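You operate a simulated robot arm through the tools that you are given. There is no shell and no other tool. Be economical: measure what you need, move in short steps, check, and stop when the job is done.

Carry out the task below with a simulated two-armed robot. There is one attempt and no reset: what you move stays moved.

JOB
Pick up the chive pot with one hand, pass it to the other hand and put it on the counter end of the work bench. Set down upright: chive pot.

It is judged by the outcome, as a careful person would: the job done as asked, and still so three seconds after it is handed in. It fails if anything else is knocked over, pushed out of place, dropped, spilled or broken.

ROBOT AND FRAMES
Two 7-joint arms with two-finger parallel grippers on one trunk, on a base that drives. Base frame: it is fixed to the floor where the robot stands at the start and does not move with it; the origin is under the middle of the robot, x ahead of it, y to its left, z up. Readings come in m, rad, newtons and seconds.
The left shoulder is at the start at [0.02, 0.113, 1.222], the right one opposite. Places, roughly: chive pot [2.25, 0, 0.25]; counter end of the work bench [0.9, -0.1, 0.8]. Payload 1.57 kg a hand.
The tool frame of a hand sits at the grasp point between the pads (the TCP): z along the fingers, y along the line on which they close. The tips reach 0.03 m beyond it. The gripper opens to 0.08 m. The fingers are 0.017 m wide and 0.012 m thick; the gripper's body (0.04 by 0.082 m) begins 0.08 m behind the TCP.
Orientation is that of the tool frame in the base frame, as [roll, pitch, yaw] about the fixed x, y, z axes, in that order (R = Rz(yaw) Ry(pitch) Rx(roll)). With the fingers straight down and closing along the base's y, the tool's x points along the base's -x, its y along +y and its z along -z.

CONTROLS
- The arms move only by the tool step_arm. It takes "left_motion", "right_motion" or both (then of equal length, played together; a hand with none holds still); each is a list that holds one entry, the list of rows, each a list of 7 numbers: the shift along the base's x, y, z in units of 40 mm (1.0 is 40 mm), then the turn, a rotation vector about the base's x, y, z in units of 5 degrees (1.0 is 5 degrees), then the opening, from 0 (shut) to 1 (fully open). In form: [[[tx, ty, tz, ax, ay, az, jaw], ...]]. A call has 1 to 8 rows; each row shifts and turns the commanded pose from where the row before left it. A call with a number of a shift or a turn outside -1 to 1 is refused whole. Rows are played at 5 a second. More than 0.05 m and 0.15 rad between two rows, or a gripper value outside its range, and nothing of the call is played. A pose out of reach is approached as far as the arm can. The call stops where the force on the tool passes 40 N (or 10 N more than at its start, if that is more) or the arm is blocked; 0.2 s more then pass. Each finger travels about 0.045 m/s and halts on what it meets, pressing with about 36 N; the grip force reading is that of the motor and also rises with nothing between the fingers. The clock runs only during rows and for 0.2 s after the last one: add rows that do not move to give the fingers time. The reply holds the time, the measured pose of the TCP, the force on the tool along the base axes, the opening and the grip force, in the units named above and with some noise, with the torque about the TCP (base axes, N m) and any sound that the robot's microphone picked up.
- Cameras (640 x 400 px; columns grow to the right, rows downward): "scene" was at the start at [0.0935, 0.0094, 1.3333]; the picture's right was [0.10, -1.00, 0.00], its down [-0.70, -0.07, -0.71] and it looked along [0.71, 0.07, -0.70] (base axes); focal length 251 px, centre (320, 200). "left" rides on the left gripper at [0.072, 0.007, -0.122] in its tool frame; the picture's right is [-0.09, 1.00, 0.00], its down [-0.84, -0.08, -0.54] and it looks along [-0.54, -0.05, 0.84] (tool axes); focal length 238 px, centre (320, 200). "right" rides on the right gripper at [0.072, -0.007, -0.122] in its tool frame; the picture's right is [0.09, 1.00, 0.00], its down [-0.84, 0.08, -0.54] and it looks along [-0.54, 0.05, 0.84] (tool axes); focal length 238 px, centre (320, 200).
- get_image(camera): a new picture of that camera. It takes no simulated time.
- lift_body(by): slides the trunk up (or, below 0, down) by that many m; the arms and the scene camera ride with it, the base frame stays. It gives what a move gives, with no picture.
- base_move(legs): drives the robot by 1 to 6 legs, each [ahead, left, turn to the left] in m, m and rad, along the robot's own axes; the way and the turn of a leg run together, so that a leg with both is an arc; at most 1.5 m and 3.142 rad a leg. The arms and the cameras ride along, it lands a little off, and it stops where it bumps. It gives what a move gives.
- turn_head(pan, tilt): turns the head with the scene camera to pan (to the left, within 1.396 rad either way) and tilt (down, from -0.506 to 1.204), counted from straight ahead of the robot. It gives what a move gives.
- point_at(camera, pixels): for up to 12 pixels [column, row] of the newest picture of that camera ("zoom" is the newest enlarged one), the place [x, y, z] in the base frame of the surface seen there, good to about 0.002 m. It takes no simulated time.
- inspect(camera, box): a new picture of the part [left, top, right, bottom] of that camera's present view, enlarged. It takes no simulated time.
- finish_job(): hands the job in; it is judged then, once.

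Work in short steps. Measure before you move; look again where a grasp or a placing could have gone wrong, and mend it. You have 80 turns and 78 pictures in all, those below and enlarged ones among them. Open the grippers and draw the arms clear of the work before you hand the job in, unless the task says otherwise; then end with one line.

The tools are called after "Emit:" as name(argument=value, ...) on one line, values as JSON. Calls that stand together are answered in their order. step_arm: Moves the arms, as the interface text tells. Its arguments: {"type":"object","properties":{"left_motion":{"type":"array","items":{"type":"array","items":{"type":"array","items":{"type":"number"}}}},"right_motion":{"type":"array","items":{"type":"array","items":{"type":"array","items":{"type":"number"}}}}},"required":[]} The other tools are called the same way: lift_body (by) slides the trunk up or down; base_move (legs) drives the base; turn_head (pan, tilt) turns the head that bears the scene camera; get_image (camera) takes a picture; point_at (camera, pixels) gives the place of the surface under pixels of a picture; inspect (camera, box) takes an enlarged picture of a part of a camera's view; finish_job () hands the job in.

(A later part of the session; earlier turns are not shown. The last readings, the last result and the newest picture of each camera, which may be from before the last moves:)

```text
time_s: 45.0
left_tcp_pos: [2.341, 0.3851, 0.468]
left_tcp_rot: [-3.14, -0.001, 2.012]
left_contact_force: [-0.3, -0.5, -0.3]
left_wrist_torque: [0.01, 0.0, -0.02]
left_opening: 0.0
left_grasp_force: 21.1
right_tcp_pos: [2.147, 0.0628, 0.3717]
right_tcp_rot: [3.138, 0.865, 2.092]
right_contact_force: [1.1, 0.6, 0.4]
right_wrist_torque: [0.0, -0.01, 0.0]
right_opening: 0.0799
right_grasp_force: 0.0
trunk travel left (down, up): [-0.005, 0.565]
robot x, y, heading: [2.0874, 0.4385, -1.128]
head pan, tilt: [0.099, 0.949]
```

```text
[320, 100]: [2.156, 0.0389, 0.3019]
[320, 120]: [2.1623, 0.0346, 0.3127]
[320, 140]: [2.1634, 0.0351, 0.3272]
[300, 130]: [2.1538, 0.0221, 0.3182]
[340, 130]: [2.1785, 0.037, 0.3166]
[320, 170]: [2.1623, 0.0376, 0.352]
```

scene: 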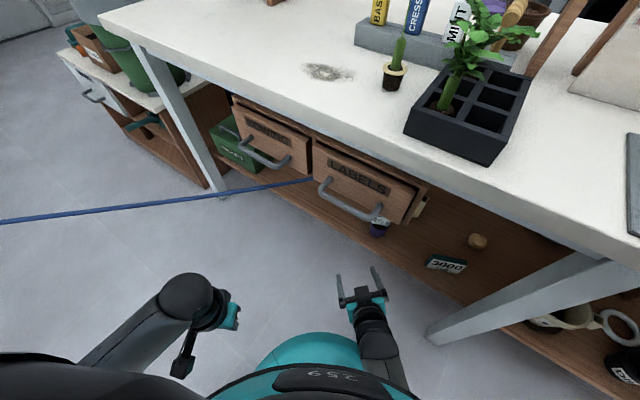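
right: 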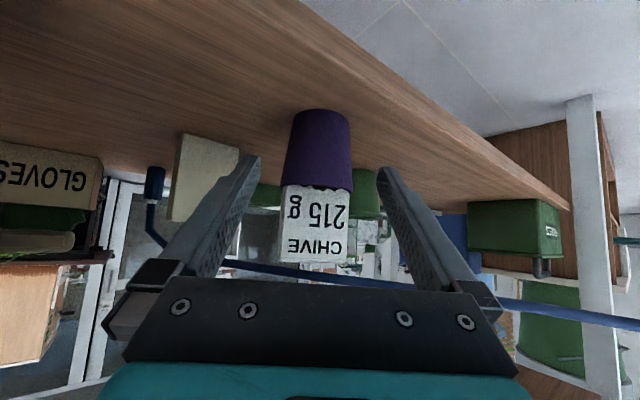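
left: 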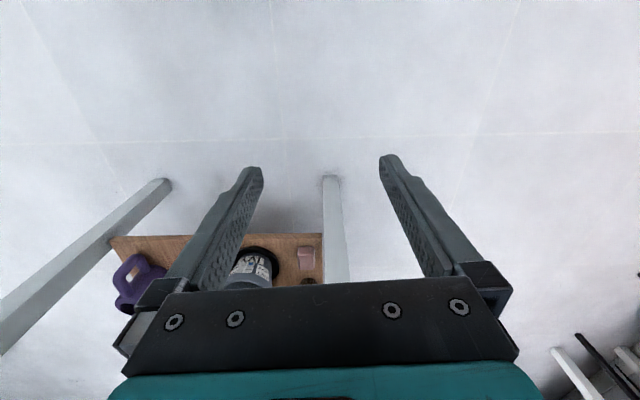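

Aligned between the fingers. I finish the approach to (2.175, 0.016, 0.333).

Emit:
step_arm(right_motion=[[[0.35, -0.59, -0.49, 0, 0, 0, 1], [0.35, -0.59, -0.47, 0, 0, 0, 1]]])

Emit:
get_image(camera="right")

Emit:
get_image(camera="scene")

```text
time_s: 45.5
left_tcp_pos: [2.3397, 0.3858, 0.4677]
left_tcp_rot: [3.141, 0.001, 2.012]
left_contact_force: [0.6, 0.8, 0.0]
left_wrist_torque: [-0.02, -0.01, 0.04]
left_opening: 0.0
left_grasp_force: 21.5
right_tcp_pos: [2.1763, 0.0161, 0.3325]
right_tcp_rot: [3.137, 0.869, 2.092]
right_contact_force: [0.0, -0.2, 0.4]
right_wrist_torque: [0.03, 0.02, 0.02]
right_opening: 0.0803
right_grasp_force: 0.0
trunk travel left (down, up): [-0.005, 0.565]
robot x, y, heading: [2.0877, 0.4433, -1.133]
head pan, tilt: [0.099, 0.949]
```

```text
49 pictures are left
```

right: 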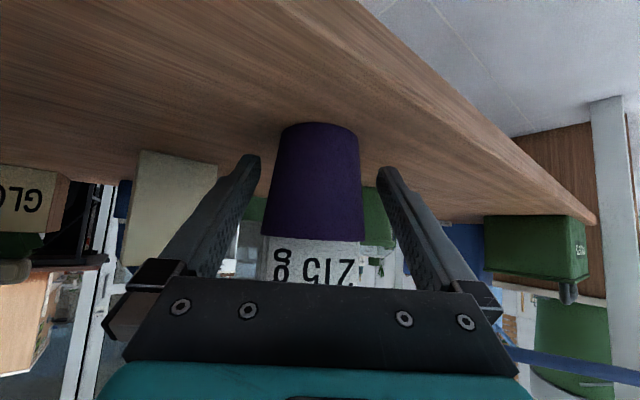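

```text
48 pictures are left
```

scene: 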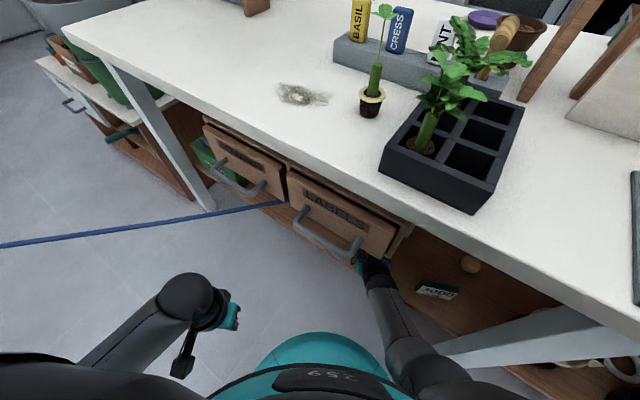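

The pot sits centred between the pads. I close the right gripper.

Emit:
step_arm(right_motion=[[[0, 0, 0, 0, 0, 0, 0.6], [0, 0, 0, 0, 0, 0, 0.3], [0, 0, 0, 0, 0, 0, 0], [0, 0, 0, 0, 0, 0, 0], [0, 0, 0, 0, 0, 0, 0]]])

Emit:
step_arm(right_motion=[[[0, 0, 0.25, 0, 0, 0, 0], [0, 0, 0.25, 0, 0, 0, 0]]])

Emit:
get_image(camera="right")

```text
time_s: 46.8
left_tcp_pos: [2.3403, 0.385, 0.4682]
left_tcp_rot: [-3.141, 0.0, 2.013]
left_contact_force: [1.0, 0.5, -0.3]
left_wrist_torque: [-0.02, 0.01, -0.01]
left_opening: 0.0
left_grasp_force: 21.1
right_tcp_pos: [2.1751, 0.0171, 0.3346]
right_tcp_rot: [3.135, 0.867, 2.09]
right_contact_force: [0.0, -1.8, 0.0]
right_wrist_torque: [-0.06, 0.0, 0.03]
right_opening: 0.0558
right_grasp_force: 35.8
trunk travel left (down, up): [-0.005, 0.565]
robot x, y, heading: [2.0901, 0.4422, -1.131]
head pan, tilt: [0.099, 0.949]
```

```text
time_s: 47.4
left_tcp_pos: [2.3404, 0.3858, 0.4685]
left_tcp_rot: [3.141, -0.003, 2.013]
left_contact_force: [-0.7, 0.5, 0.4]
left_wrist_torque: [-0.02, 0.0, 0.01]
left_opening: 0.0
left_grasp_force: 21.2
right_tcp_pos: [2.1761, 0.0184, 0.352]
right_tcp_rot: [3.136, 0.865, 2.089]
right_contact_force: [-0.5, -0.5, -3.1]
right_wrist_torque: [0.02, 0.02, -0.02]
right_opening: 0.0559
right_grasp_force: 35.5
trunk travel left (down, up): [-0.005, 0.565]
robot x, y, heading: [2.0894, 0.4388, -1.134]
head pan, tilt: [0.099, 0.949]
```

```text
47 pictures are left
```

right: 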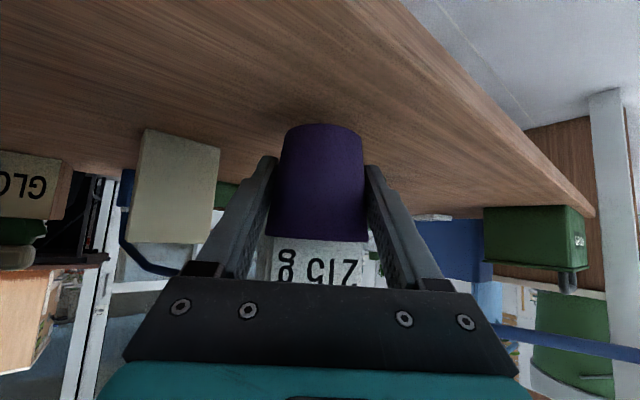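

Pot held (opening 0.056, load 3 N). I raise it 0.03 m more, then back the base straight out in +y.

Emit:
step_arm(right_motion=[[[0, 0.2, 0.4, 0, 0, 0, 0], [0, 0.2, 0.4, 0, 0, 0, 0]]])

Emit:
base_move(legs=[[-0.317, 0.148, 0]])

Emit:
get_image(camera="scene")

```text
time_s: 48.0
left_tcp_pos: [2.3403, 0.3854, 0.4683]
left_tcp_rot: [-3.141, -0.002, 2.012]
left_contact_force: [-0.3, -0.4, 0.4]
left_wrist_torque: [-0.01, 0.01, 0.01]
left_opening: 0.0
left_grasp_force: 21.2
right_tcp_pos: [2.1748, 0.0327, 0.3828]
right_tcp_rot: [3.137, 0.868, 2.092]
right_contact_force: [-0.5, 0.7, -2.5]
right_wrist_torque: [-0.01, 0.03, -0.02]
right_opening: 0.0561
right_grasp_force: 36.2
trunk travel left (down, up): [-0.005, 0.565]
robot x, y, heading: [2.0885, 0.4368, -1.135]
head pan, tilt: [0.099, 0.949]
```

```text
time_s: 50.2
left_tcp_pos: [2.3341, 0.7386, 0.4685]
left_tcp_rot: [-3.14, -0.001, 2.011]
left_contact_force: [-0.4, -0.9, -0.9]
left_wrist_torque: [-0.02, 0.0, 0.0]
left_opening: 0.0001
left_grasp_force: 21.4
right_tcp_pos: [2.1681, 0.3881, 0.3845]
right_tcp_rot: [3.137, 0.869, 2.088]
right_contact_force: [-0.3, 0.0, -1.9]
right_wrist_torque: [0.03, 0.01, 0.04]
right_opening: 0.0558
right_grasp_force: 36.0
trunk travel left (down, up): [-0.005, 0.565]
robot x, y, heading: [2.0814, 0.7948, -1.134]
head pan, tilt: [0.099, 0.949]
```

```text
46 pictures are left
```

scene: 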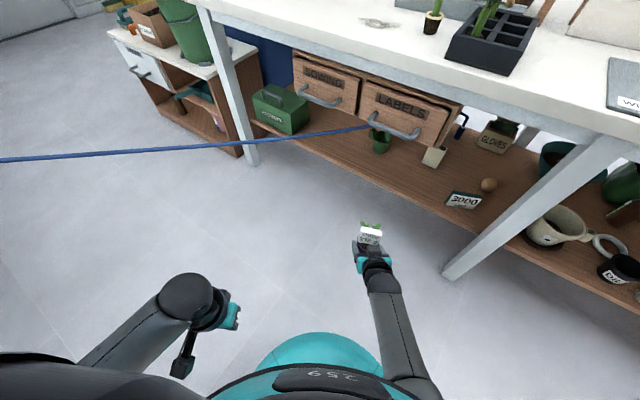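

Pot is out cleanly and upright. I turn to face +x, back down the aisle and slide over in front of the bench's near end, stopping well short of it.

Emit:
base_move(legs=[[0, 0, 1.134], [-1.5, 0, 0], [-0.58, 0, 0], [0, -0.85, 0]])

Emit:
lift_body(by=0.42)

Emit:
turn_head(pan=0.0, tilt=0.85)

Emit:
get_image(camera="scene")

```text
time_s: 67.6
left_tcp_pos: [0.1512, 0.1545, 0.4678]
left_tcp_rot: [-3.142, -0.001, -3.131]
left_contact_force: [-0.3, 0.6, 0.1]
left_wrist_torque: [-0.01, 0.03, -0.02]
left_opening: 0.0
left_grasp_force: 22.2
right_tcp_pos: [0.3995, -0.1432, 0.3829]
right_tcp_rot: [3.135, 0.866, -3.054]
right_contact_force: [0.0, -0.3, -1.2]
right_wrist_torque: [0.02, 0.03, -0.01]
right_opening: 0.0556
right_grasp_force: 36.2
trunk travel left (down, up): [-0.005, 0.565]
robot x, y, heading: [-0.0051, -0.0538, 0.01]
head pan, tilt: [0.099, 0.949]
```

```text
refused: 0.42 is not a number from -0.4 to 0.4
```

```text
time_s: 68.2
left_tcp_pos: [0.1514, 0.1536, 0.4676]
left_tcp_rot: [3.141, 0.001, -3.132]
left_contact_force: [-0.2, -0.5, 0.8]
left_wrist_torque: [0.04, 0.03, -0.03]
left_opening: 0.0003
left_grasp_force: 22.2
right_tcp_pos: [0.4004, -0.1441, 0.3835]
right_tcp_rot: [3.137, 0.865, -3.056]
right_contact_force: [1.0, -0.6, -2.4]
right_wrist_torque: [0.0, -0.01, -0.01]
right_opening: 0.0555
right_grasp_force: 36.3
trunk travel left (down, up): [-0.005, 0.565]
robot x, y, heading: [-0.0044, -0.0538, 0.006]
head pan, tilt: [0.0, 0.85]
```

```text
45 pictures are left
```

scene: 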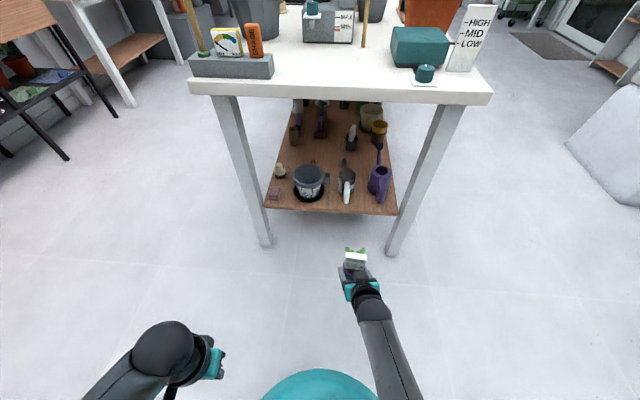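

The pot is held 40° down, which leaves too little room for a vertical second hand. Plan: raise up, set the pot on the counter edge, regrasp it flatter with the right hand, then lift and pass it in mid-air to the left hand coming from above. First raise the trunk.

Emit:
lift_body(by=0.4)

Emit:
get_image(camera="scene")

Emit:
get_image(camera="right")

```text
time_s: 72.1
left_tcp_pos: [0.1507, 0.1544, 0.8675]
left_tcp_rot: [-3.141, -0.001, -3.131]
left_contact_force: [-0.6, 0.0, 0.3]
left_wrist_torque: [0.02, -0.01, 0.0]
left_opening: 0.0
left_grasp_force: 21.5
right_tcp_pos: [0.4004, -0.1441, 0.7847]
right_tcp_rot: [3.135, 0.868, -3.054]
right_contact_force: [-0.1, 0.3, -2.2]
right_wrist_torque: [-0.01, 0.01, 0.0]
right_opening: 0.0553
right_grasp_force: 35.9
trunk travel left (down, up): [-0.405, 0.165]
robot x, y, heading: [-0.0036, -0.0538, 0.008]
head pan, tilt: [0.0, 0.85]
```

```text
44 pictures are left
```

scene: 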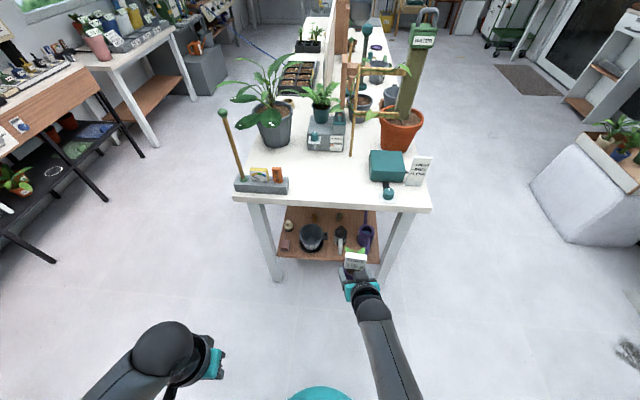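

```text
43 pictures are left
```

right: 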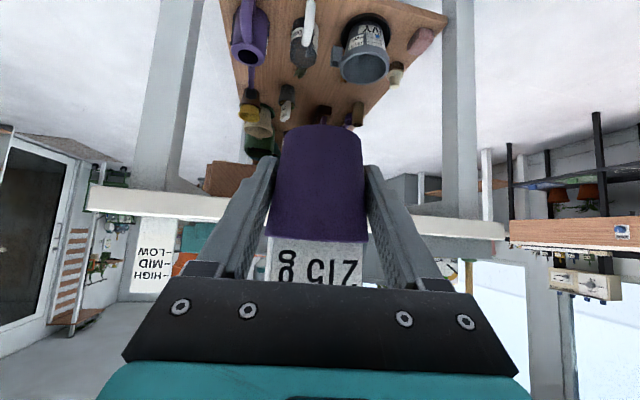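

I measure the free area of the counter: box, knob and block corners, plant pots and the stake.

Emit:
inspect(camera="scene", box=[225, 80, 435, 215])

Emit:
point_at(camera="scene", pixels=[[288, 193], [320, 202], [370, 178], [384, 195], [350, 155], [308, 148], [258, 143], [380, 148], [335, 205], [345, 175], [370, 157], [330, 165]])

```text
2.96 times, centred on (330, 148) of scene
```

zoom: 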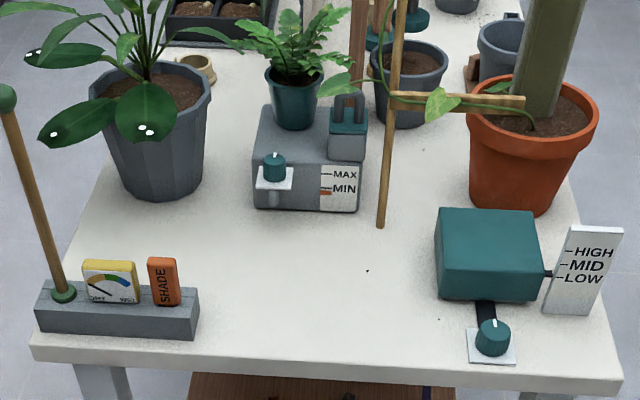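

```text
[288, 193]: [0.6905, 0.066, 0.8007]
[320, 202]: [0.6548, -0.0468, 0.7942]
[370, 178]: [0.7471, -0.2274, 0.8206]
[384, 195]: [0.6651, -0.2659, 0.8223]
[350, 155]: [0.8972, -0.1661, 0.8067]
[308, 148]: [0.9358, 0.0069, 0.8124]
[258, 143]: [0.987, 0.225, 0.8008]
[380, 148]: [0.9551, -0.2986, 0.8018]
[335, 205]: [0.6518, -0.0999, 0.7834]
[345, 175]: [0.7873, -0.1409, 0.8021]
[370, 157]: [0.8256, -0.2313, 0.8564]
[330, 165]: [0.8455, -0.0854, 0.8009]
```

Free patch: x 0.66–0.90, y −0.18…0.05, surface z≈0.801. I raise the hand to z≈0.875, shift in y, then drive forward 0.24 m.

Emit:
step_arm(right_motion=[[[0, 0.5, 0.8, 0, 0, 0, 0], [0, 0.5, 0.8, 0, 0, 0, 0], [0, 0.5, 0.7, 0, 0, 0, 0]]])

Emit:
base_move(legs=[[0.24, 0, 0]])

Emit:
get_image(camera="scene")

```text
time_s: 72.8
left_tcp_pos: [0.1498, 0.1538, 0.8674]
left_tcp_rot: [3.141, -0.002, -3.132]
left_contact_force: [0.2, 0.2, -1.1]
left_wrist_torque: [0.0, 0.01, 0.0]
left_opening: 0.0003
left_grasp_force: 21.3
right_tcp_pos: [0.4057, -0.1669, 0.8549]
right_tcp_rot: [-2.877, 0.844, -2.821]
right_contact_force: [0.2, 0.6, -1.9]
right_wrist_torque: [-0.01, 0.0, 0.0]
right_opening: 0.0556
right_grasp_force: 36.2
trunk travel left (down, up): [-0.405, 0.165]
robot x, y, heading: [-0.0078, -0.053, 0.009]
head pan, tilt: [0.0, 0.85]
stopped in row 3 (right hand): the arm was blocked; the commanded pose is now the measured one
```

```text
time_s: 74.6
left_tcp_pos: [0.3915, 0.1587, 0.8679]
left_tcp_rot: [3.14, -0.003, -3.128]
left_contact_force: [0.8, 0.0, -0.1]
left_wrist_torque: [-0.02, 0.01, 0.0]
left_opening: 0.0
left_grasp_force: 21.5
right_tcp_pos: [0.649, -0.1635, 0.8544]
right_tcp_rot: [-2.875, 0.849, -2.814]
right_contact_force: [0.2, -0.4, -3.3]
right_wrist_torque: [-0.05, 0.0, 0.01]
right_opening: 0.0557
right_grasp_force: 36.0
trunk travel left (down, up): [-0.405, 0.165]
robot x, y, heading: [0.2345, -0.0486, 0.009]
head pan, tilt: [0.0, 0.85]
```

```text
41 pictures are left
```

scene: 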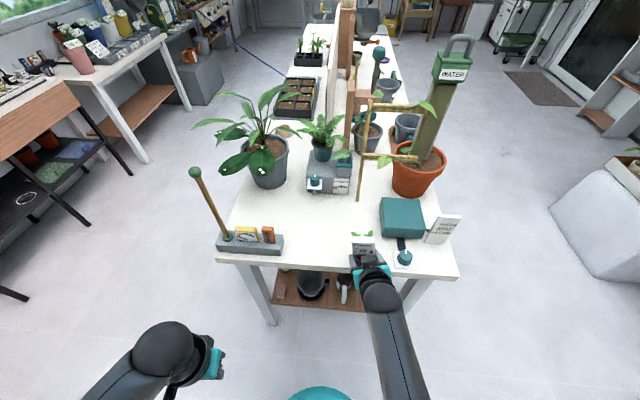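

The last row hit a joint limit and left the hand tilted ~15°. I slide the base left, then straighten the hand while reaching forward and slightly up.

Emit:
base_move(legs=[[0, 0.09, 0]])

Emit:
step_arm(right_motion=[[[0.7, 0, 0.2, 0.67, 0.08, -0.13, 0], [0.7, 0, 0.2, 0.67, 0.08, -0.13, 0], [0.7, 0, 0.2, 0.67, 0.08, -0.13, 0]]])

Emit:
get_image(camera="scene")

```text
time_s: 75.7
left_tcp_pos: [0.3895, 0.2487, 0.8683]
left_tcp_rot: [3.141, -0.001, -3.127]
left_contact_force: [-0.2, 0.3, -1.2]
left_wrist_torque: [0.01, -0.01, 0.0]
left_opening: 0.0001
left_grasp_force: 21.3
right_tcp_pos: [0.6474, -0.0707, 0.8566]
right_tcp_rot: [-2.876, 0.849, -2.812]
right_contact_force: [-0.3, 0.2, -1.8]
right_wrist_torque: [-0.02, 0.02, 0.02]
right_opening: 0.0555
right_grasp_force: 35.4
trunk travel left (down, up): [-0.405, 0.165]
robot x, y, heading: [0.2376, 0.042, 0.019]
head pan, tilt: [0.0, 0.85]
```

```text
time_s: 76.5
left_tcp_pos: [0.3908, 0.2471, 0.8681]
left_tcp_rot: [-3.142, -0.003, -3.126]
left_contact_force: [0.5, 0.3, -0.7]
left_wrist_torque: [0.01, -0.02, 0.0]
left_opening: 0.0001
left_grasp_force: 21.8
right_tcp_pos: [0.732, -0.0741, 0.878]
right_tcp_rot: [3.136, 0.864, -3.052]
right_contact_force: [-0.5, -0.2, -2.4]
right_wrist_torque: [-0.02, 0.03, -0.02]
right_opening: 0.0556
right_grasp_force: 36.4
trunk travel left (down, up): [-0.405, 0.165]
robot x, y, heading: [0.2351, 0.0401, 0.016]
head pan, tilt: [0.0, 0.85]
```

```text
40 pictures are left
```

scene: 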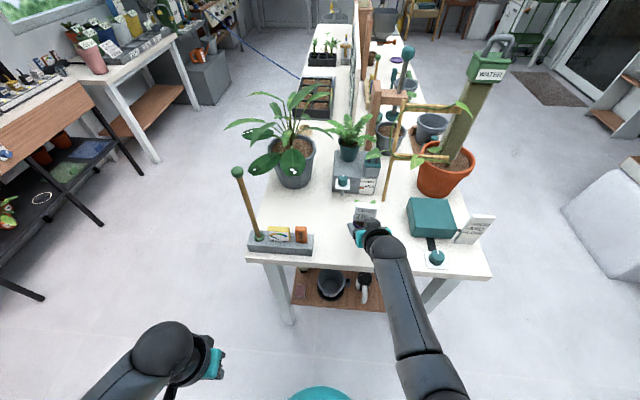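

Upright again at (0.732, −0.074, 0.878) over the free patch. I lower gently to the counter.

Emit:
step_arm(right_motion=[[[0.5, 0, -0.5, 0, 0, 0, 0], [0, 0, -0.4, 0, 0, 0, 0], [0, 0, -0.1, 0, 0, 0, 0], [0, 0, -0.06, 0, 0, 0, 0]]])

Emit:
get_image(camera="right")

Emit:
inspect(camera="scene", box=[300, 160, 440, 270])

```text
time_s: 77.5
left_tcp_pos: [0.3895, 0.2479, 0.8673]
left_tcp_rot: [3.141, -0.003, -3.125]
left_contact_force: [-0.7, -0.7, -0.5]
left_wrist_torque: [0.0, -0.02, 0.05]
left_opening: 0.0
left_grasp_force: 20.7
right_tcp_pos: [0.7521, -0.0732, 0.8364]
right_tcp_rot: [3.137, 0.866, -3.052]
right_contact_force: [0.3, 0.0, -2.3]
right_wrist_torque: [-0.01, 0.0, -0.03]
right_opening: 0.0556
right_grasp_force: 36.2
trunk travel left (down, up): [-0.405, 0.165]
robot x, y, heading: [0.2345, 0.0415, 0.018]
head pan, tilt: [0.0, 0.85]
```

```text
39 pictures are left
```

right: 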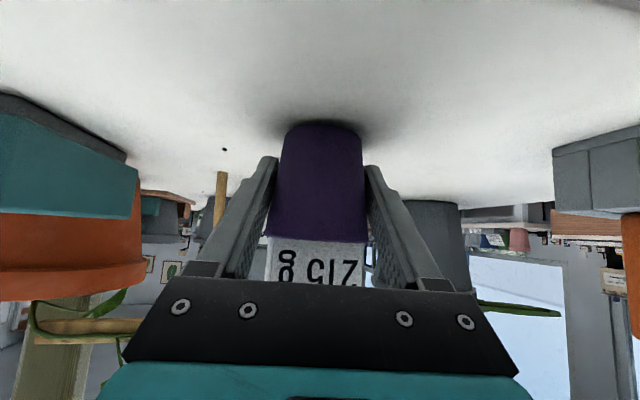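

```text
3.64 times, centred on (370, 215) of scene
```

zoom: 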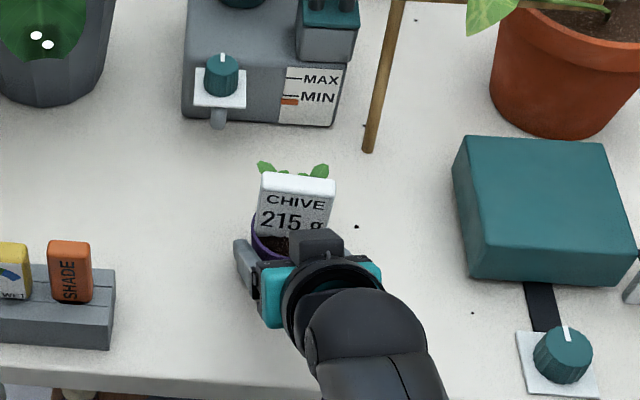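

Still slightly above (load unchanged at −2.3 N). I ease down in 2 mm steps.

Emit:
step_arm(right_motion=[[[0, 0, -0.05, 0, 0, 0, 0], [0, 0, -0.04, 0, 0, 0, 0], [0, 0, 0, 0, 0, 0, 0]]])

```text
time_s: 78.3
left_tcp_pos: [0.3903, 0.247, 0.8688]
left_tcp_rot: [3.14, 0.002, -3.126]
left_contact_force: [0.0, 0.2, 0.3]
left_wrist_torque: [0.03, 0.04, 0.01]
left_opening: 0.0
left_grasp_force: 20.7
right_tcp_pos: [0.751, -0.0727, 0.8337]
right_tcp_rot: [3.137, 0.865, -3.053]
right_contact_force: [-0.2, 0.0, -1.0]
right_wrist_torque: [0.03, 0.01, 0.05]
right_opening: 0.0556
right_grasp_force: 35.6
trunk travel left (down, up): [-0.405, 0.165]
robot x, y, heading: [0.2356, 0.0375, 0.018]
head pan, tilt: [0.0, 0.85]
```

Load is passing to the counter. One more small step and I open slowly, then look.

Emit:
step_arm(right_motion=[[[0, 0, -0.03, 0, 0, 0, 0], [0, 0, 0, 0, 0, 0, 0.75], [0, 0, 0, 0, 0, 0, 0.85], [0, 0, 0, 0, 0, 0, 1], [0, 0, 0, 0, 0, 0, 1]]])

Emit:
get_image(camera="right")

```text
time_s: 79.5
left_tcp_pos: [0.39, 0.247, 0.8675]
left_tcp_rot: [3.141, -0.002, -3.127]
left_contact_force: [-0.3, 0.2, -0.6]
left_wrist_torque: [-0.01, -0.02, 0.01]
left_opening: 0.0
left_grasp_force: 21.5
right_tcp_pos: [0.7516, -0.0723, 0.8333]
right_tcp_rot: [3.139, 0.866, -3.051]
right_contact_force: [0.8, -0.4, -0.3]
right_wrist_torque: [0.01, 0.04, -0.01]
right_opening: 0.0799
right_grasp_force: 0.0
trunk travel left (down, up): [-0.405, 0.165]
robot x, y, heading: [0.2321, 0.0403, 0.02]
head pan, tilt: [0.0, 0.85]
```

```text
37 pictures are left
```

right: 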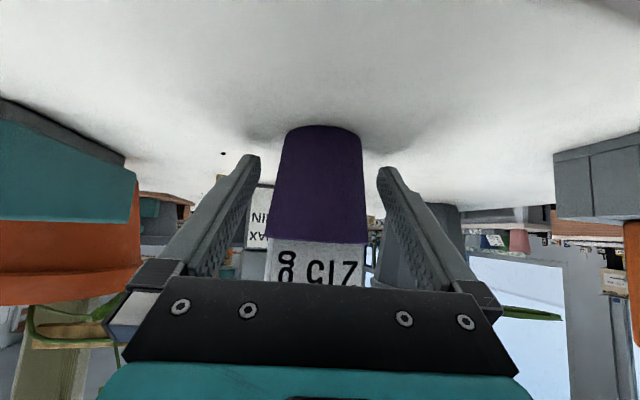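

The pot stands upright on the counter. I back the hand out along its axis, to then lower the trunk and flatten the hand safely away from the pot.

Emit:
step_arm(right_motion=[[[-0.76, -0.07, 0.65, 0, 0, 0, 1], [-0.76, -0.07, 0.65, 0, 0, 0, 1], [-0.76, -0.07, 0.65, 0, 0, 0, 1], [0, 0, 0.7, 0, 0, 0, 1]]])

Emit:
lift_body(by=-0.1)

Emit:
step_arm(right_motion=[[[0, 0, 0, 0.09, -1, 0, 1], [0, 0, 0, 0.09, -1, 0, 1], [0, 0, 0, 0.09, -1, 0, 1], [0, 0, 0, 0.09, -1, 0, 1], [0, 0, 0, 0.04, -0.5, 0, 1]]])

Emit:
get_image(camera="scene")

```text
time_s: 80.5
left_tcp_pos: [0.3888, 0.2483, 0.8675]
left_tcp_rot: [3.141, -0.003, -3.126]
left_contact_force: [0.5, 0.2, -0.3]
left_wrist_torque: [0.0, 0.0, 0.02]
left_opening: 0.0001
left_grasp_force: 21.3
right_tcp_pos: [0.6603, -0.0797, 0.9355]
right_tcp_rot: [3.137, 0.863, -3.052]
right_contact_force: [-0.6, 0.1, -0.5]
right_wrist_torque: [0.02, 0.01, -0.01]
right_opening: 0.08
right_grasp_force: 0.0
trunk travel left (down, up): [-0.405, 0.165]
robot x, y, heading: [0.2364, 0.0363, 0.017]
head pan, tilt: [0.0, 0.85]
```

```text
time_s: 81.9
left_tcp_pos: [0.3886, 0.2468, 0.7675]
left_tcp_rot: [3.141, 0.001, -3.127]
left_contact_force: [-0.7, -0.8, 1.0]
left_wrist_torque: [0.01, -0.01, -0.03]
left_opening: 0.0
left_grasp_force: 21.3
right_tcp_pos: [0.6616, -0.0809, 0.8367]
right_tcp_rot: [3.138, 0.866, -3.049]
right_contact_force: [-0.1, -0.7, 0.6]
right_wrist_torque: [0.05, 0.01, 0.01]
right_opening: 0.08
right_grasp_force: 0.1
trunk travel left (down, up): [-0.305, 0.265]
robot x, y, heading: [0.2353, 0.0385, 0.018]
head pan, tilt: [0.0, 0.85]
```

```text
time_s: 83.1
left_tcp_pos: [0.3893, 0.2465, 0.769]
left_tcp_rot: [-3.14, 0.0, -3.127]
left_contact_force: [-0.4, -0.3, 0.3]
left_wrist_torque: [-0.01, 0.0, 0.01]
left_opening: 0.0002
left_grasp_force: 21.3
right_tcp_pos: [0.6609, -0.0815, 0.8362]
right_tcp_rot: [-3.141, 1.263, -3.048]
right_contact_force: [0.4, 0.0, 0.0]
right_wrist_torque: [0.01, 0.03, -0.02]
right_opening: 0.0798
right_grasp_force: 0.1
trunk travel left (down, up): [-0.305, 0.265]
robot x, y, heading: [0.2355, 0.0352, 0.017]
head pan, tilt: [0.0, 0.85]
```

```text
36 pictures are left
```

scene: 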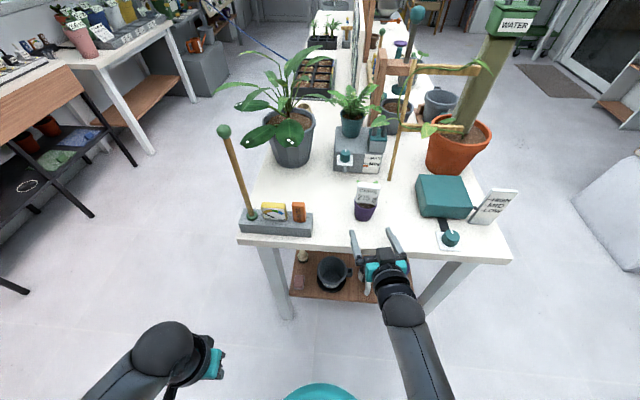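

The hand now points 18° below horizontal at the pot's height. I slide it in around the pot to (0.7516, −0.073, 0.831).

Emit:
step_arm(right_motion=[[[0.755, 0.073, -0.045, 0, 0, 0, 1], [0.755, 0.073, -0.045, 0, 0, 0, 1]]])

Emit:
get_image(camera="right")

```text
time_s: 83.7
left_tcp_pos: [0.3898, 0.247, 0.7671]
left_tcp_rot: [-3.141, -0.001, -3.127]
left_contact_force: [0.0, -0.1, 1.0]
left_wrist_torque: [-0.02, -0.03, 0.0]
left_opening: 0.0
left_grasp_force: 20.9
right_tcp_pos: [0.7214, -0.0738, 0.8314]
right_tcp_rot: [3.14, 1.26, -3.049]
right_contact_force: [-1.0, 0.2, -0.2]
right_wrist_torque: [0.0, 0.02, -0.01]
right_opening: 0.08
right_grasp_force: 0.1
trunk travel left (down, up): [-0.305, 0.265]
robot x, y, heading: [0.2361, 0.0385, 0.018]
head pan, tilt: [0.0, 0.85]
```

```text
35 pictures are left
```

right: 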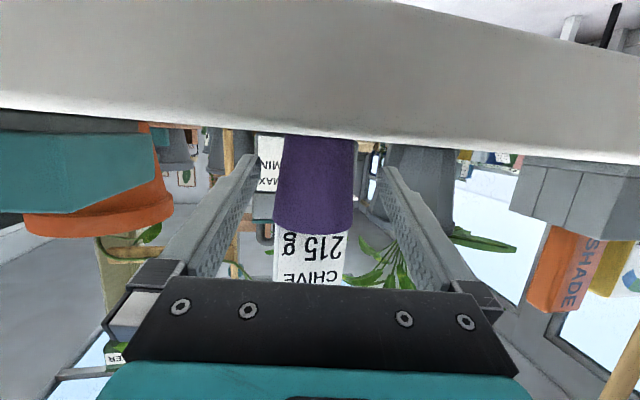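

Pot centred between the fingers. I go in the last 28 mm and close.

Emit:
step_arm(right_motion=[[[0.68, 0.06, -0.03, 0, 0, 0, 1], [0, 0, 0, 0, 0, 0, 0.6], [0, 0, 0, 0, 0, 0, 0.3], [0, 0, 0, 0, 0, 0, 0], [0, 0, 0, 0, 0, 0, 0], [0, 0, 0, 0, 0, 0, 0]]])

Emit:
step_arm(right_motion=[[[0, 0, 0.4, 0, 0, 0, 0], [0, 0, 0.5, 0, 0, 0, 0]]])

Emit:
get_image(camera="right")

```text
time_s: 85.1
left_tcp_pos: [0.3891, 0.2473, 0.7668]
left_tcp_rot: [-3.141, -0.002, -3.125]
left_contact_force: [-0.1, -0.8, 0.4]
left_wrist_torque: [0.01, -0.04, -0.02]
left_opening: 0.0
left_grasp_force: 21.2
right_tcp_pos: [0.7483, -0.0727, 0.8318]
right_tcp_rot: [3.14, 1.26, -3.05]
right_contact_force: [1.2, -1.2, 0.7]
right_wrist_torque: [0.03, -0.01, -0.03]
right_opening: 0.054
right_grasp_force: 35.6
trunk travel left (down, up): [-0.305, 0.265]
robot x, y, heading: [0.236, 0.0426, 0.015]
head pan, tilt: [0.0, 0.85]
```

```text
time_s: 85.7
left_tcp_pos: [0.3889, 0.2469, 0.7676]
left_tcp_rot: [-3.14, -0.001, -3.127]
left_contact_force: [0.3, 0.6, 0.3]
left_wrist_torque: [0.03, 0.01, 0.03]
left_opening: 0.0
left_grasp_force: 21.0
right_tcp_pos: [0.7486, -0.074, 0.8673]
right_tcp_rot: [3.136, 1.258, -3.051]
right_contact_force: [-0.3, -0.2, -2.8]
right_wrist_torque: [0.02, 0.05, 0.01]
right_opening: 0.0541
right_grasp_force: 36.0
trunk travel left (down, up): [-0.305, 0.265]
robot x, y, heading: [0.2343, 0.0365, 0.015]
head pan, tilt: [0.0, 0.85]
```

```text
34 pictures are left
```

right: 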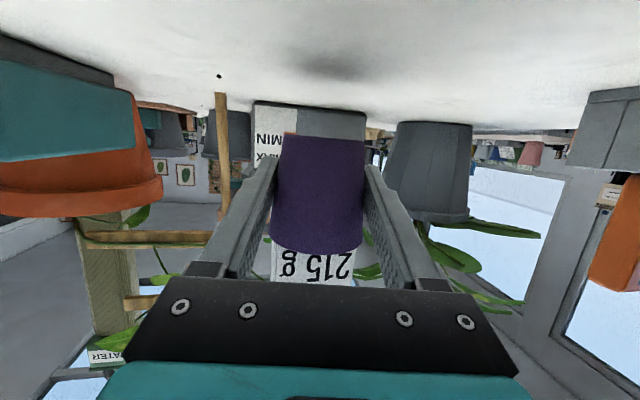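

Pot lifted again, gripped 18° below horizontal. I back the base off 0.2 m so the left arm has free space, then draw the pot in slightly while the left hand opens, rises and begins its yaw turn.

Emit:
base_move(legs=[[-0.2, 0, 0]])

Emit:
step_arm(left_motion=[[[0.3, 0, 0.9, 0, 0, -1, 0.5], [0.3, 0, 0.9, 0, 0, -1, 1], [0.3, 0, 0.9, 0, 0, -1, 1], [0.3, 0, 0.9, 0, 0, -1, 1], [0.3, 0, 0.9, 0, 0, -1, 1], [0.3, 0, 0.9, 0, 0, -1, 1], [0, 0, 0, 0, 0, -1, 1], [0, 0, 0, 0, 0, -1, 1]]], right_motion=[[[-0.5, 0, 0, 0, 0, 0, 0], [-0.5, 0, 0, 0, 0, 0, 0], [-0.5, 0, 0, 0, 0, 0, 0], [-0.3, 0, 0, 0, 0, 0, 0], [0, 0, 0, 0, 0, 0, 0], [0, 0, 0, 0, 0, 0, 0], [0, 0, 0, 0, 0, 0, 0], [0, 0, 0, 0, 0, 0, 0]]])

```text
time_s: 87.3
left_tcp_pos: [0.1892, 0.2443, 0.7672]
left_tcp_rot: [3.141, 0.001, -3.128]
left_contact_force: [-0.3, -0.4, -0.5]
left_wrist_torque: [0.0, -0.02, -0.01]
left_opening: 0.0
left_grasp_force: 21.2
right_tcp_pos: [0.5482, -0.0777, 0.8678]
right_tcp_rot: [3.141, 1.259, -3.05]
right_contact_force: [0.3, -0.4, -2.1]
right_wrist_torque: [0.01, 0.03, -0.01]
right_opening: 0.0539
right_grasp_force: 35.9
trunk travel left (down, up): [-0.305, 0.265]
robot x, y, heading: [0.0359, 0.0387, 0.017]
head pan, tilt: [0.0, 0.85]
```

```text
time_s: 89.1
left_tcp_pos: [0.2717, 0.2443, 0.9802]
left_tcp_rot: [-3.139, -0.002, 2.456]
left_contact_force: [0.0, 0.0, 0.7]
left_wrist_torque: [0.01, -0.02, 0.03]
left_opening: 0.0804
left_grasp_force: 0.1
left hand out of reach, approached as far as the arm can: row 5
right_tcp_pos: [0.4756, -0.0785, 0.8684]
right_tcp_rot: [3.14, 1.26, -3.052]
right_contact_force: [0.3, -0.4, -2.2]
right_wrist_torque: [-0.01, 0.02, -0.01]
right_opening: 0.0538
right_grasp_force: 35.8
trunk travel left (down, up): [-0.305, 0.265]
robot x, y, heading: [0.0353, 0.0338, 0.019]
head pan, tilt: [0.0, 0.85]
```

Both arms fine. I continue the left hand's yaw turn while moving it forward beside the pot at z≈1.0.

Emit:
step_arm(left_motion=[[[0.5, -0.1, 0.1, 0, 0, -1, 1], [0.5, -0.1, 0.1, 0, 0, -1, 1], [0.5, -0.1, 0.1, 0, 0, -1, 1], [0.5, -0.1, 0.1, 0, 0, -1, 1], [0.5, -0.1, 0.1, 0, 0, -1, 1], [0.5, -0.1, 0.1, 0, 0, -1, 1], [0.5, -0.1, 0.1, 0, 0, -1, 1], [0.5, -0.1, 0.1, 0, 0, -1, 1]]])

Emit:
get_image(camera="scene")

Emit:
get_image(camera="left")

```text
time_s: 90.9
left_tcp_pos: [0.4307, 0.2113, 1.0126]
left_tcp_rot: [3.141, -0.001, 1.758]
left_contact_force: [-0.8, -0.5, 0.6]
left_wrist_torque: [-0.01, 0.0, -0.01]
left_opening: 0.08
left_grasp_force: 0.1
right_tcp_pos: [0.4763, -0.0781, 0.8677]
right_tcp_rot: [3.139, 1.26, -3.051]
right_contact_force: [-0.1, 1.0, -2.8]
right_wrist_torque: [-0.02, 0.03, -0.03]
right_opening: 0.0539
right_grasp_force: 36.4
trunk travel left (down, up): [-0.305, 0.265]
robot x, y, heading: [0.0354, 0.0357, 0.015]
head pan, tilt: [0.0, 0.85]
```

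```text
33 pictures are left
```

scene: 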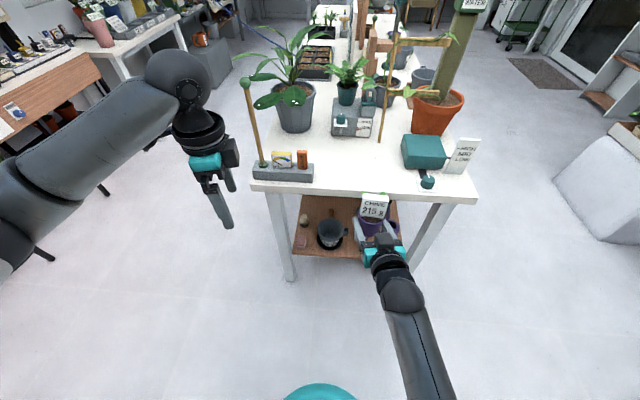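

```text
32 pictures are left
```

left: 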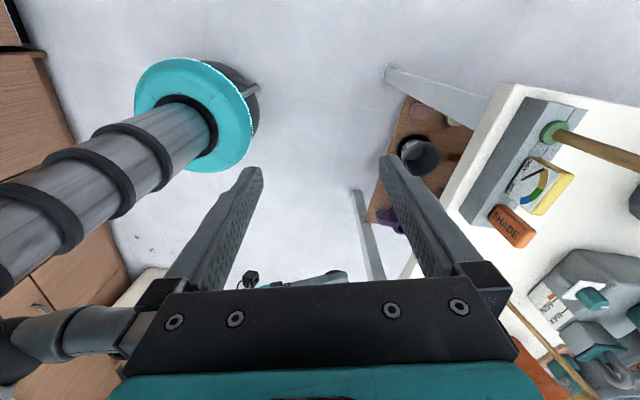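

Left hand is beside the pot, yaw near right. I measure the pot, tag and leaf tops precisely.

Emit:
inspect(camera="scene", box=[335, 175, 415, 245])

Emit:
point_at(camera="zoom", pixels=[[315, 155], [255, 160], [425, 175], [320, 330], [320, 390], [370, 155], [300, 360], [200, 400], [320, 240], [450, 410]])

```text
5.71 times, centred on (375, 210) of scene
```

zoom: 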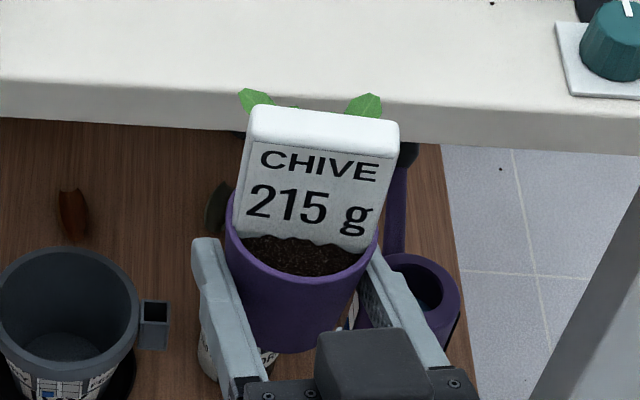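

```text
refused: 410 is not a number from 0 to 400
```

Emit:
point_at(camera="zoom", pixels=[[320, 115], [325, 135], [255, 100], [365, 105], [300, 345], [295, 285], [232, 215], [372, 245], [320, 200], [300, 250]])

```text
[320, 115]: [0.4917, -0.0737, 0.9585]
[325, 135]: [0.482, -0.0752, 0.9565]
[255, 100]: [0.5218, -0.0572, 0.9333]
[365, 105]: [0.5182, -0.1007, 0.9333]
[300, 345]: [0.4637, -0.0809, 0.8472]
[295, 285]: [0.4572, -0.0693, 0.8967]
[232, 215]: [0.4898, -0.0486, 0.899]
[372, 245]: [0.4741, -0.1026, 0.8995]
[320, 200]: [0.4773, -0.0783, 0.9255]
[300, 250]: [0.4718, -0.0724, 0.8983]
```

Pot axis ≈(0.4845, −0.076), rim z 0.899, tag top 0.9585, leaves at x≈0.52. I bring the left hand over it at z≈1.01 (tips 0.02 m above the tag).

Emit:
step_arm(left_motion=[[[0.168, -0.897, 0.02, 0, 0, -0.135, 1], [0.168, -0.897, 0.02, 0, 0, -0.135, 1], [0.168, -0.897, 0.02, 0, 0, -0.135, 1], [0.168, -0.897, 0.02, 0, 0, -0.135, 1], [0.168, -0.897, 0.02, 0, 0, -0.135, 1], [0.168, -0.897, 0.02, 0, 0, -0.135, 1], [0.168, -0.897, 0.02, 0, 0, -0.135, 1], [0.168, -0.897, 0.02, 0, 0, -0.135, 1]]])

Emit:
get_image(camera="scene")

Emit:
get_image(camera="left")

```text
time_s: 92.7
left_tcp_pos: [0.4823, -0.0753, 1.018]
left_tcp_rot: [-3.14, -0.001, 1.662]
left_contact_force: [-0.3, 0.3, -0.3]
left_wrist_torque: [0.0, 0.01, 0.0]
left_opening: 0.0798
left_grasp_force: 0.1
right_tcp_pos: [0.4757, -0.0778, 0.8674]
right_tcp_rot: [3.139, 1.259, -3.053]
right_contact_force: [-0.2, -0.7, -2.6]
right_wrist_torque: [0.03, 0.05, 0.03]
right_opening: 0.0543
right_grasp_force: 35.7
trunk travel left (down, up): [-0.305, 0.265]
robot x, y, heading: [0.0316, 0.0367, 0.012]
head pan, tilt: [0.0, 0.85]
```

```text
30 pictures are left
```

scene: 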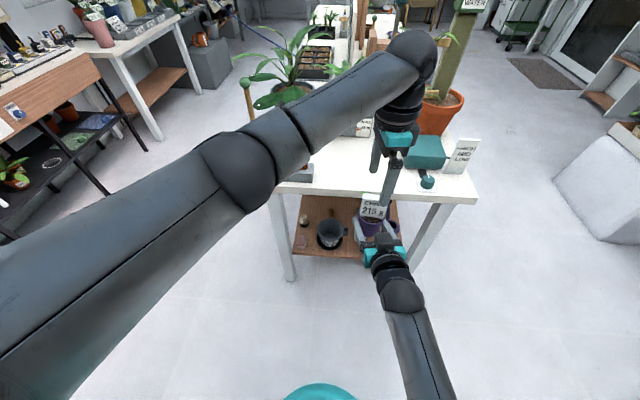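

```text
29 pictures are left
```

left: 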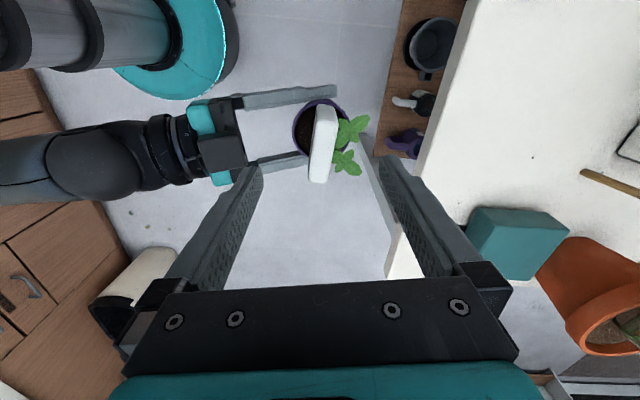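

In the left camera, leaves extend toward the far finger. I measure leaf tips, tag and rim from here.

Emit:
inspect(camera="left", box=[270, 80, 400, 200])

Emit:
point_at(camera="left", pixels=[[368, 122], [360, 168], [352, 120], [347, 160], [320, 108], [318, 180], [293, 130], [348, 145], [325, 100], [335, 150]])

```text
3.33 times, centred on (335, 140) of left
```

zoom: 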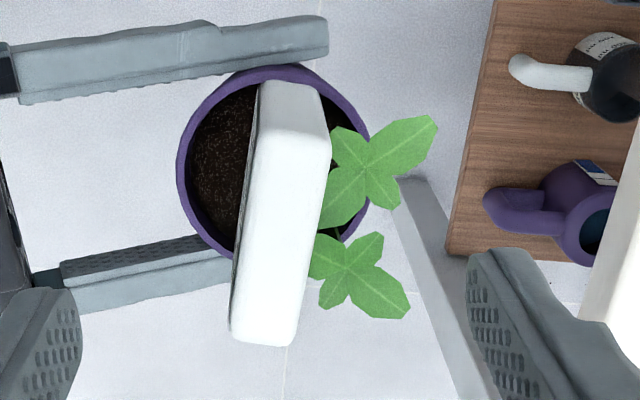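

```text
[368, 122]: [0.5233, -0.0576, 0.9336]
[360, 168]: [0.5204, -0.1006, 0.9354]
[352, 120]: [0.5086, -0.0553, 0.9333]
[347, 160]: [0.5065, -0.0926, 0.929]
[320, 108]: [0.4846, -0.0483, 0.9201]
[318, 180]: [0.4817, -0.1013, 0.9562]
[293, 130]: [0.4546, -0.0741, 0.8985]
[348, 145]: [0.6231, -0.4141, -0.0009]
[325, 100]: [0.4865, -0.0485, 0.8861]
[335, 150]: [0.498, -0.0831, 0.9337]
```

Leaf tips reach x=0.523 at y≈−0.058 and −0.101, leaving a gap near y≈−0.082. I shift the left hand 7 mm forward, turn it −10° so the far finger passes between the leaves, descend half way and check.

Emit:
step_arm(left_motion=[[[0.09, -0.035, 0, 0, 0, -1, 1], [0.08, -0.035, 0, 0, 0, -1, 1], [0, 0, -0.8, 0, 0, 0, 1], [0, 0, -0.7, 0, 0, 0, 1]]])

Emit:
get_image(camera="left")

Emit:
inspect(camera="scene", box=[335, 130, 435, 260])

```text
time_s: 93.7
left_tcp_pos: [0.49, -0.0759, 0.9595]
left_tcp_rot: [3.14, 0.002, 1.489]
left_contact_force: [0.2, 0.0, -1.3]
left_wrist_torque: [-0.04, 0.01, -0.02]
left_opening: 0.0801
left_grasp_force: 0.1
right_tcp_pos: [0.4759, -0.0778, 0.8679]
right_tcp_rot: [3.139, 1.259, -3.051]
right_contact_force: [-0.2, -0.3, -3.0]
right_wrist_torque: [0.03, 0.03, 0.02]
right_opening: 0.0536
right_grasp_force: 36.1
trunk travel left (down, up): [-0.305, 0.265]
robot x, y, heading: [0.0352, 0.0341, 0.01]
head pan, tilt: [0.0, 0.85]
```

```text
27 pictures are left
```

left: 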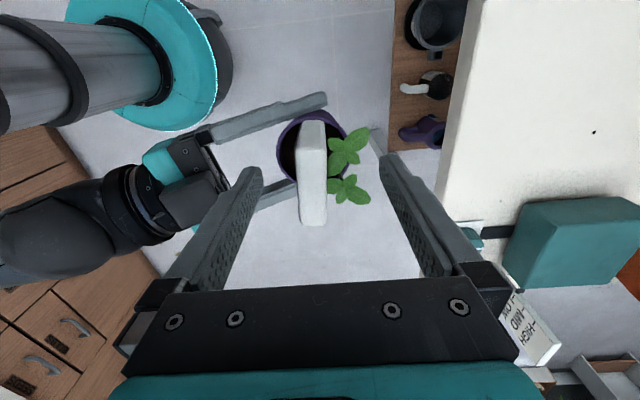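

```text
3.08 times, centred on (385, 195) of scene
```

zoom: 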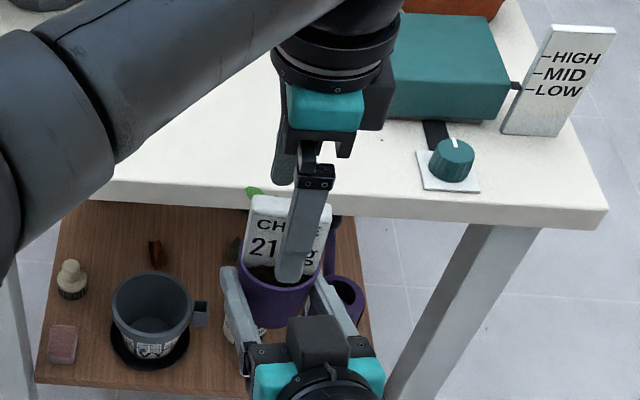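

Fingers straddle the tag with leaves inside the gap. I descend to z≈0.889 and look.

Emit:
step_arm(left_motion=[[[0, 0, -0.6, 0, 0, 0, 1], [0, 0, -0.6, 0, 0, 0, 1], [0, 0, -0.56, 0, 0, 0, 1]]])

Emit:
get_image(camera="left")

Emit:
inspect(camera="scene", box=[335, 130, 435, 260])

```text
time_s: 94.5
left_tcp_pos: [0.4912, -0.077, 0.8893]
left_tcp_rot: [3.14, 0.0, 1.488]
left_contact_force: [0.2, -0.1, 0.1]
left_wrist_torque: [0.01, 0.02, 0.02]
left_opening: 0.0799
left_grasp_force: 0.0
right_tcp_pos: [0.4757, -0.0785, 0.8675]
right_tcp_rot: [3.139, 1.258, -3.052]
right_contact_force: [0.6, 0.7, -1.5]
right_wrist_torque: [-0.01, 0.03, -0.01]
right_opening: 0.0537
right_grasp_force: 35.7
trunk travel left (down, up): [-0.305, 0.265]
robot x, y, heading: [0.0344, 0.0418, 0.01]
head pan, tilt: [0.0, 0.85]
```

```text
25 pictures are left
```

left: 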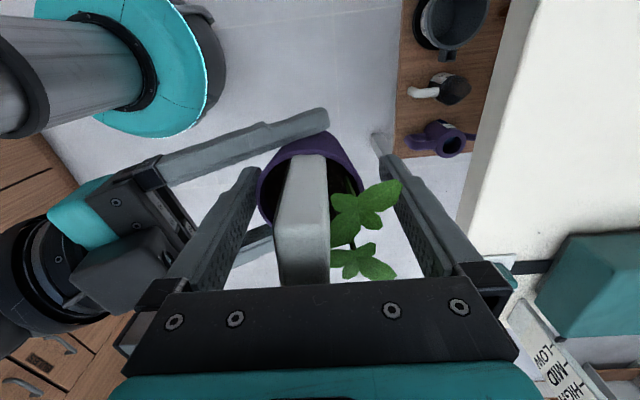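

```text
3.08 times, centred on (385, 195) of scene
```

zoom: 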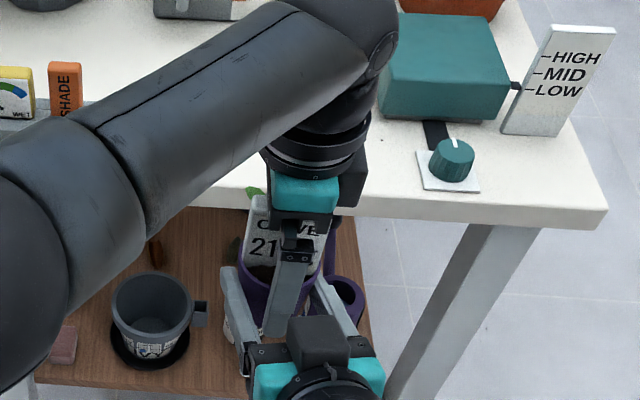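

Pads straddle the pot. I centre the left hand on the pot (−6 mm in x) while closing, then grip.

Emit:
step_arm(left_motion=[[[-0.15, 0, 0, 0, 0, 0, 0.85], [0, 0, 0, 0, 0, 0, 0.5], [0, 0, 0, 0, 0, 0, 0.2], [0, 0, 0, 0, 0, 0, 0], [0, 0, 0, 0, 0, 0, 0], [0, 0, 0, 0, 0, 0, 0]]])

Emit:
get_image(camera="left")

```text
time_s: 95.9
left_tcp_pos: [0.4854, -0.0763, 0.8894]
left_tcp_rot: [3.141, 0.0, 1.491]
left_contact_force: [6.3, -2.2, -2.9]
left_wrist_torque: [0.01, 0.02, 0.05]
left_opening: 0.0605
left_grasp_force: 36.0
right_tcp_pos: [0.4757, -0.0777, 0.8687]
right_tcp_rot: [3.141, 1.261, -3.051]
right_contact_force: [-7.1, 1.5, 2.5]
right_wrist_torque: [-0.08, -0.19, 0.02]
right_opening: 0.0536
right_grasp_force: 35.4
trunk travel left (down, up): [-0.305, 0.265]
robot x, y, heading: [0.0343, 0.0319, 0.01]
head pan, tilt: [0.0, 0.85]
```

```text
23 pictures are left
```

left: 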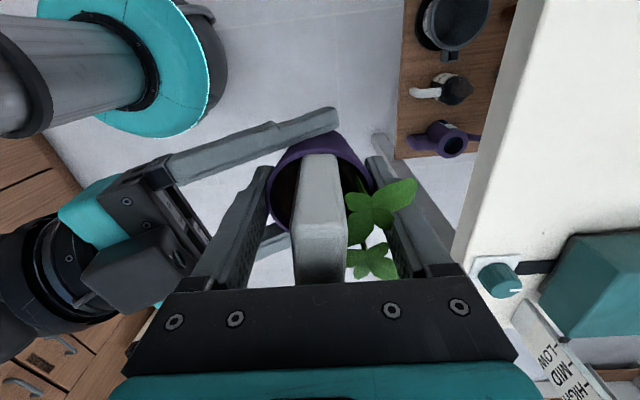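

The left hand grips the rim (0.0605 m, 36 N). I open the right hand and watch the left take the load.

Emit:
step_arm(right_motion=[[[0, 0, 0, 0, 0, 0, 0.75], [0, 0, 0, 0, 0, 0, 0.9], [0, 0, 0, 0, 0, 0, 1], [0, 0, 0, 0, 0, 0, 1]]])

Emit:
get_image(camera="right")

```text
time_s: 96.9
left_tcp_pos: [0.4848, -0.0761, 0.8894]
left_tcp_rot: [3.141, 0.0, 1.49]
left_contact_force: [-1.0, -0.1, -0.4]
left_wrist_torque: [-0.01, -0.01, -0.04]
left_opening: 0.0607
left_grasp_force: 36.0
right_tcp_pos: [0.4753, -0.078, 0.8682]
right_tcp_rot: [3.14, 1.26, -3.052]
right_contact_force: [0.4, 0.3, -0.3]
right_wrist_torque: [0.04, -0.03, 0.0]
right_opening: 0.0802
right_grasp_force: 0.0
trunk travel left (down, up): [-0.305, 0.265]
robot x, y, heading: [0.035, 0.0327, 0.015]
head pan, tilt: [0.0, 0.85]
```

```text
22 pictures are left
```

right: 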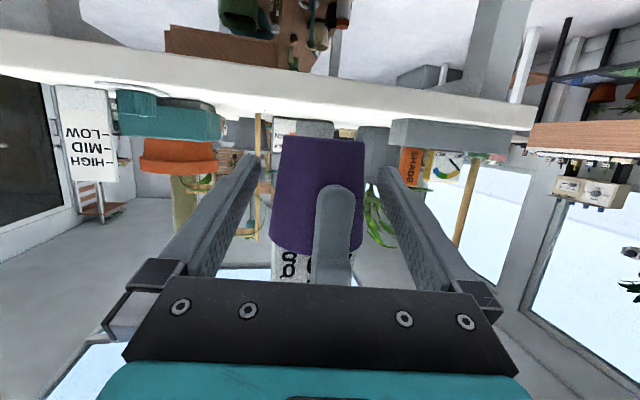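

Pot stays in the left hand, right fingers open and clear. I withdraw the right hand straight back and then out to the right.

Emit:
step_arm(right_motion=[[[-0.7, -0.07, 0.1, 0, 0, 0, 1], [-0.7, -0.07, 0.1, 0, 0, 0, 1], [-0.5, -0.1, 0, 0, 0, 0, 1], [0, -0.8, 0, 0, 0, 0, 1], [0, -0.8, 0, 0, 0, 0, 1], [0, -0.8, 0, 0, 0, 0, 1], [0, -0.5, 0, 0, 0, 0, 1]]])

Emit:
get_image(camera="scene")

```text
time_s: 98.5
left_tcp_pos: [0.4844, -0.0773, 0.8897]
left_tcp_rot: [-3.141, -0.002, 1.491]
left_contact_force: [-0.2, 0.1, -1.3]
left_wrist_torque: [0.01, 0.03, -0.02]
left_opening: 0.0606
left_grasp_force: 36.4
right_tcp_pos: [0.4009, -0.2023, 0.8761]
right_tcp_rot: [3.14, 1.261, -3.053]
right_contact_force: [0.0, 0.5, -0.1]
right_wrist_torque: [0.0, 0.02, 0.0]
right_opening: 0.0802
right_grasp_force: 0.0
trunk travel left (down, up): [-0.305, 0.265]
robot x, y, heading: [0.0366, 0.0376, 0.013]
head pan, tilt: [0.0, 0.85]
```

```text
21 pictures are left
```

scene: 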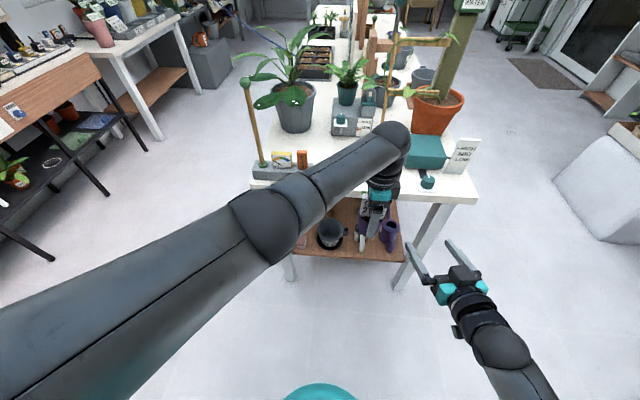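

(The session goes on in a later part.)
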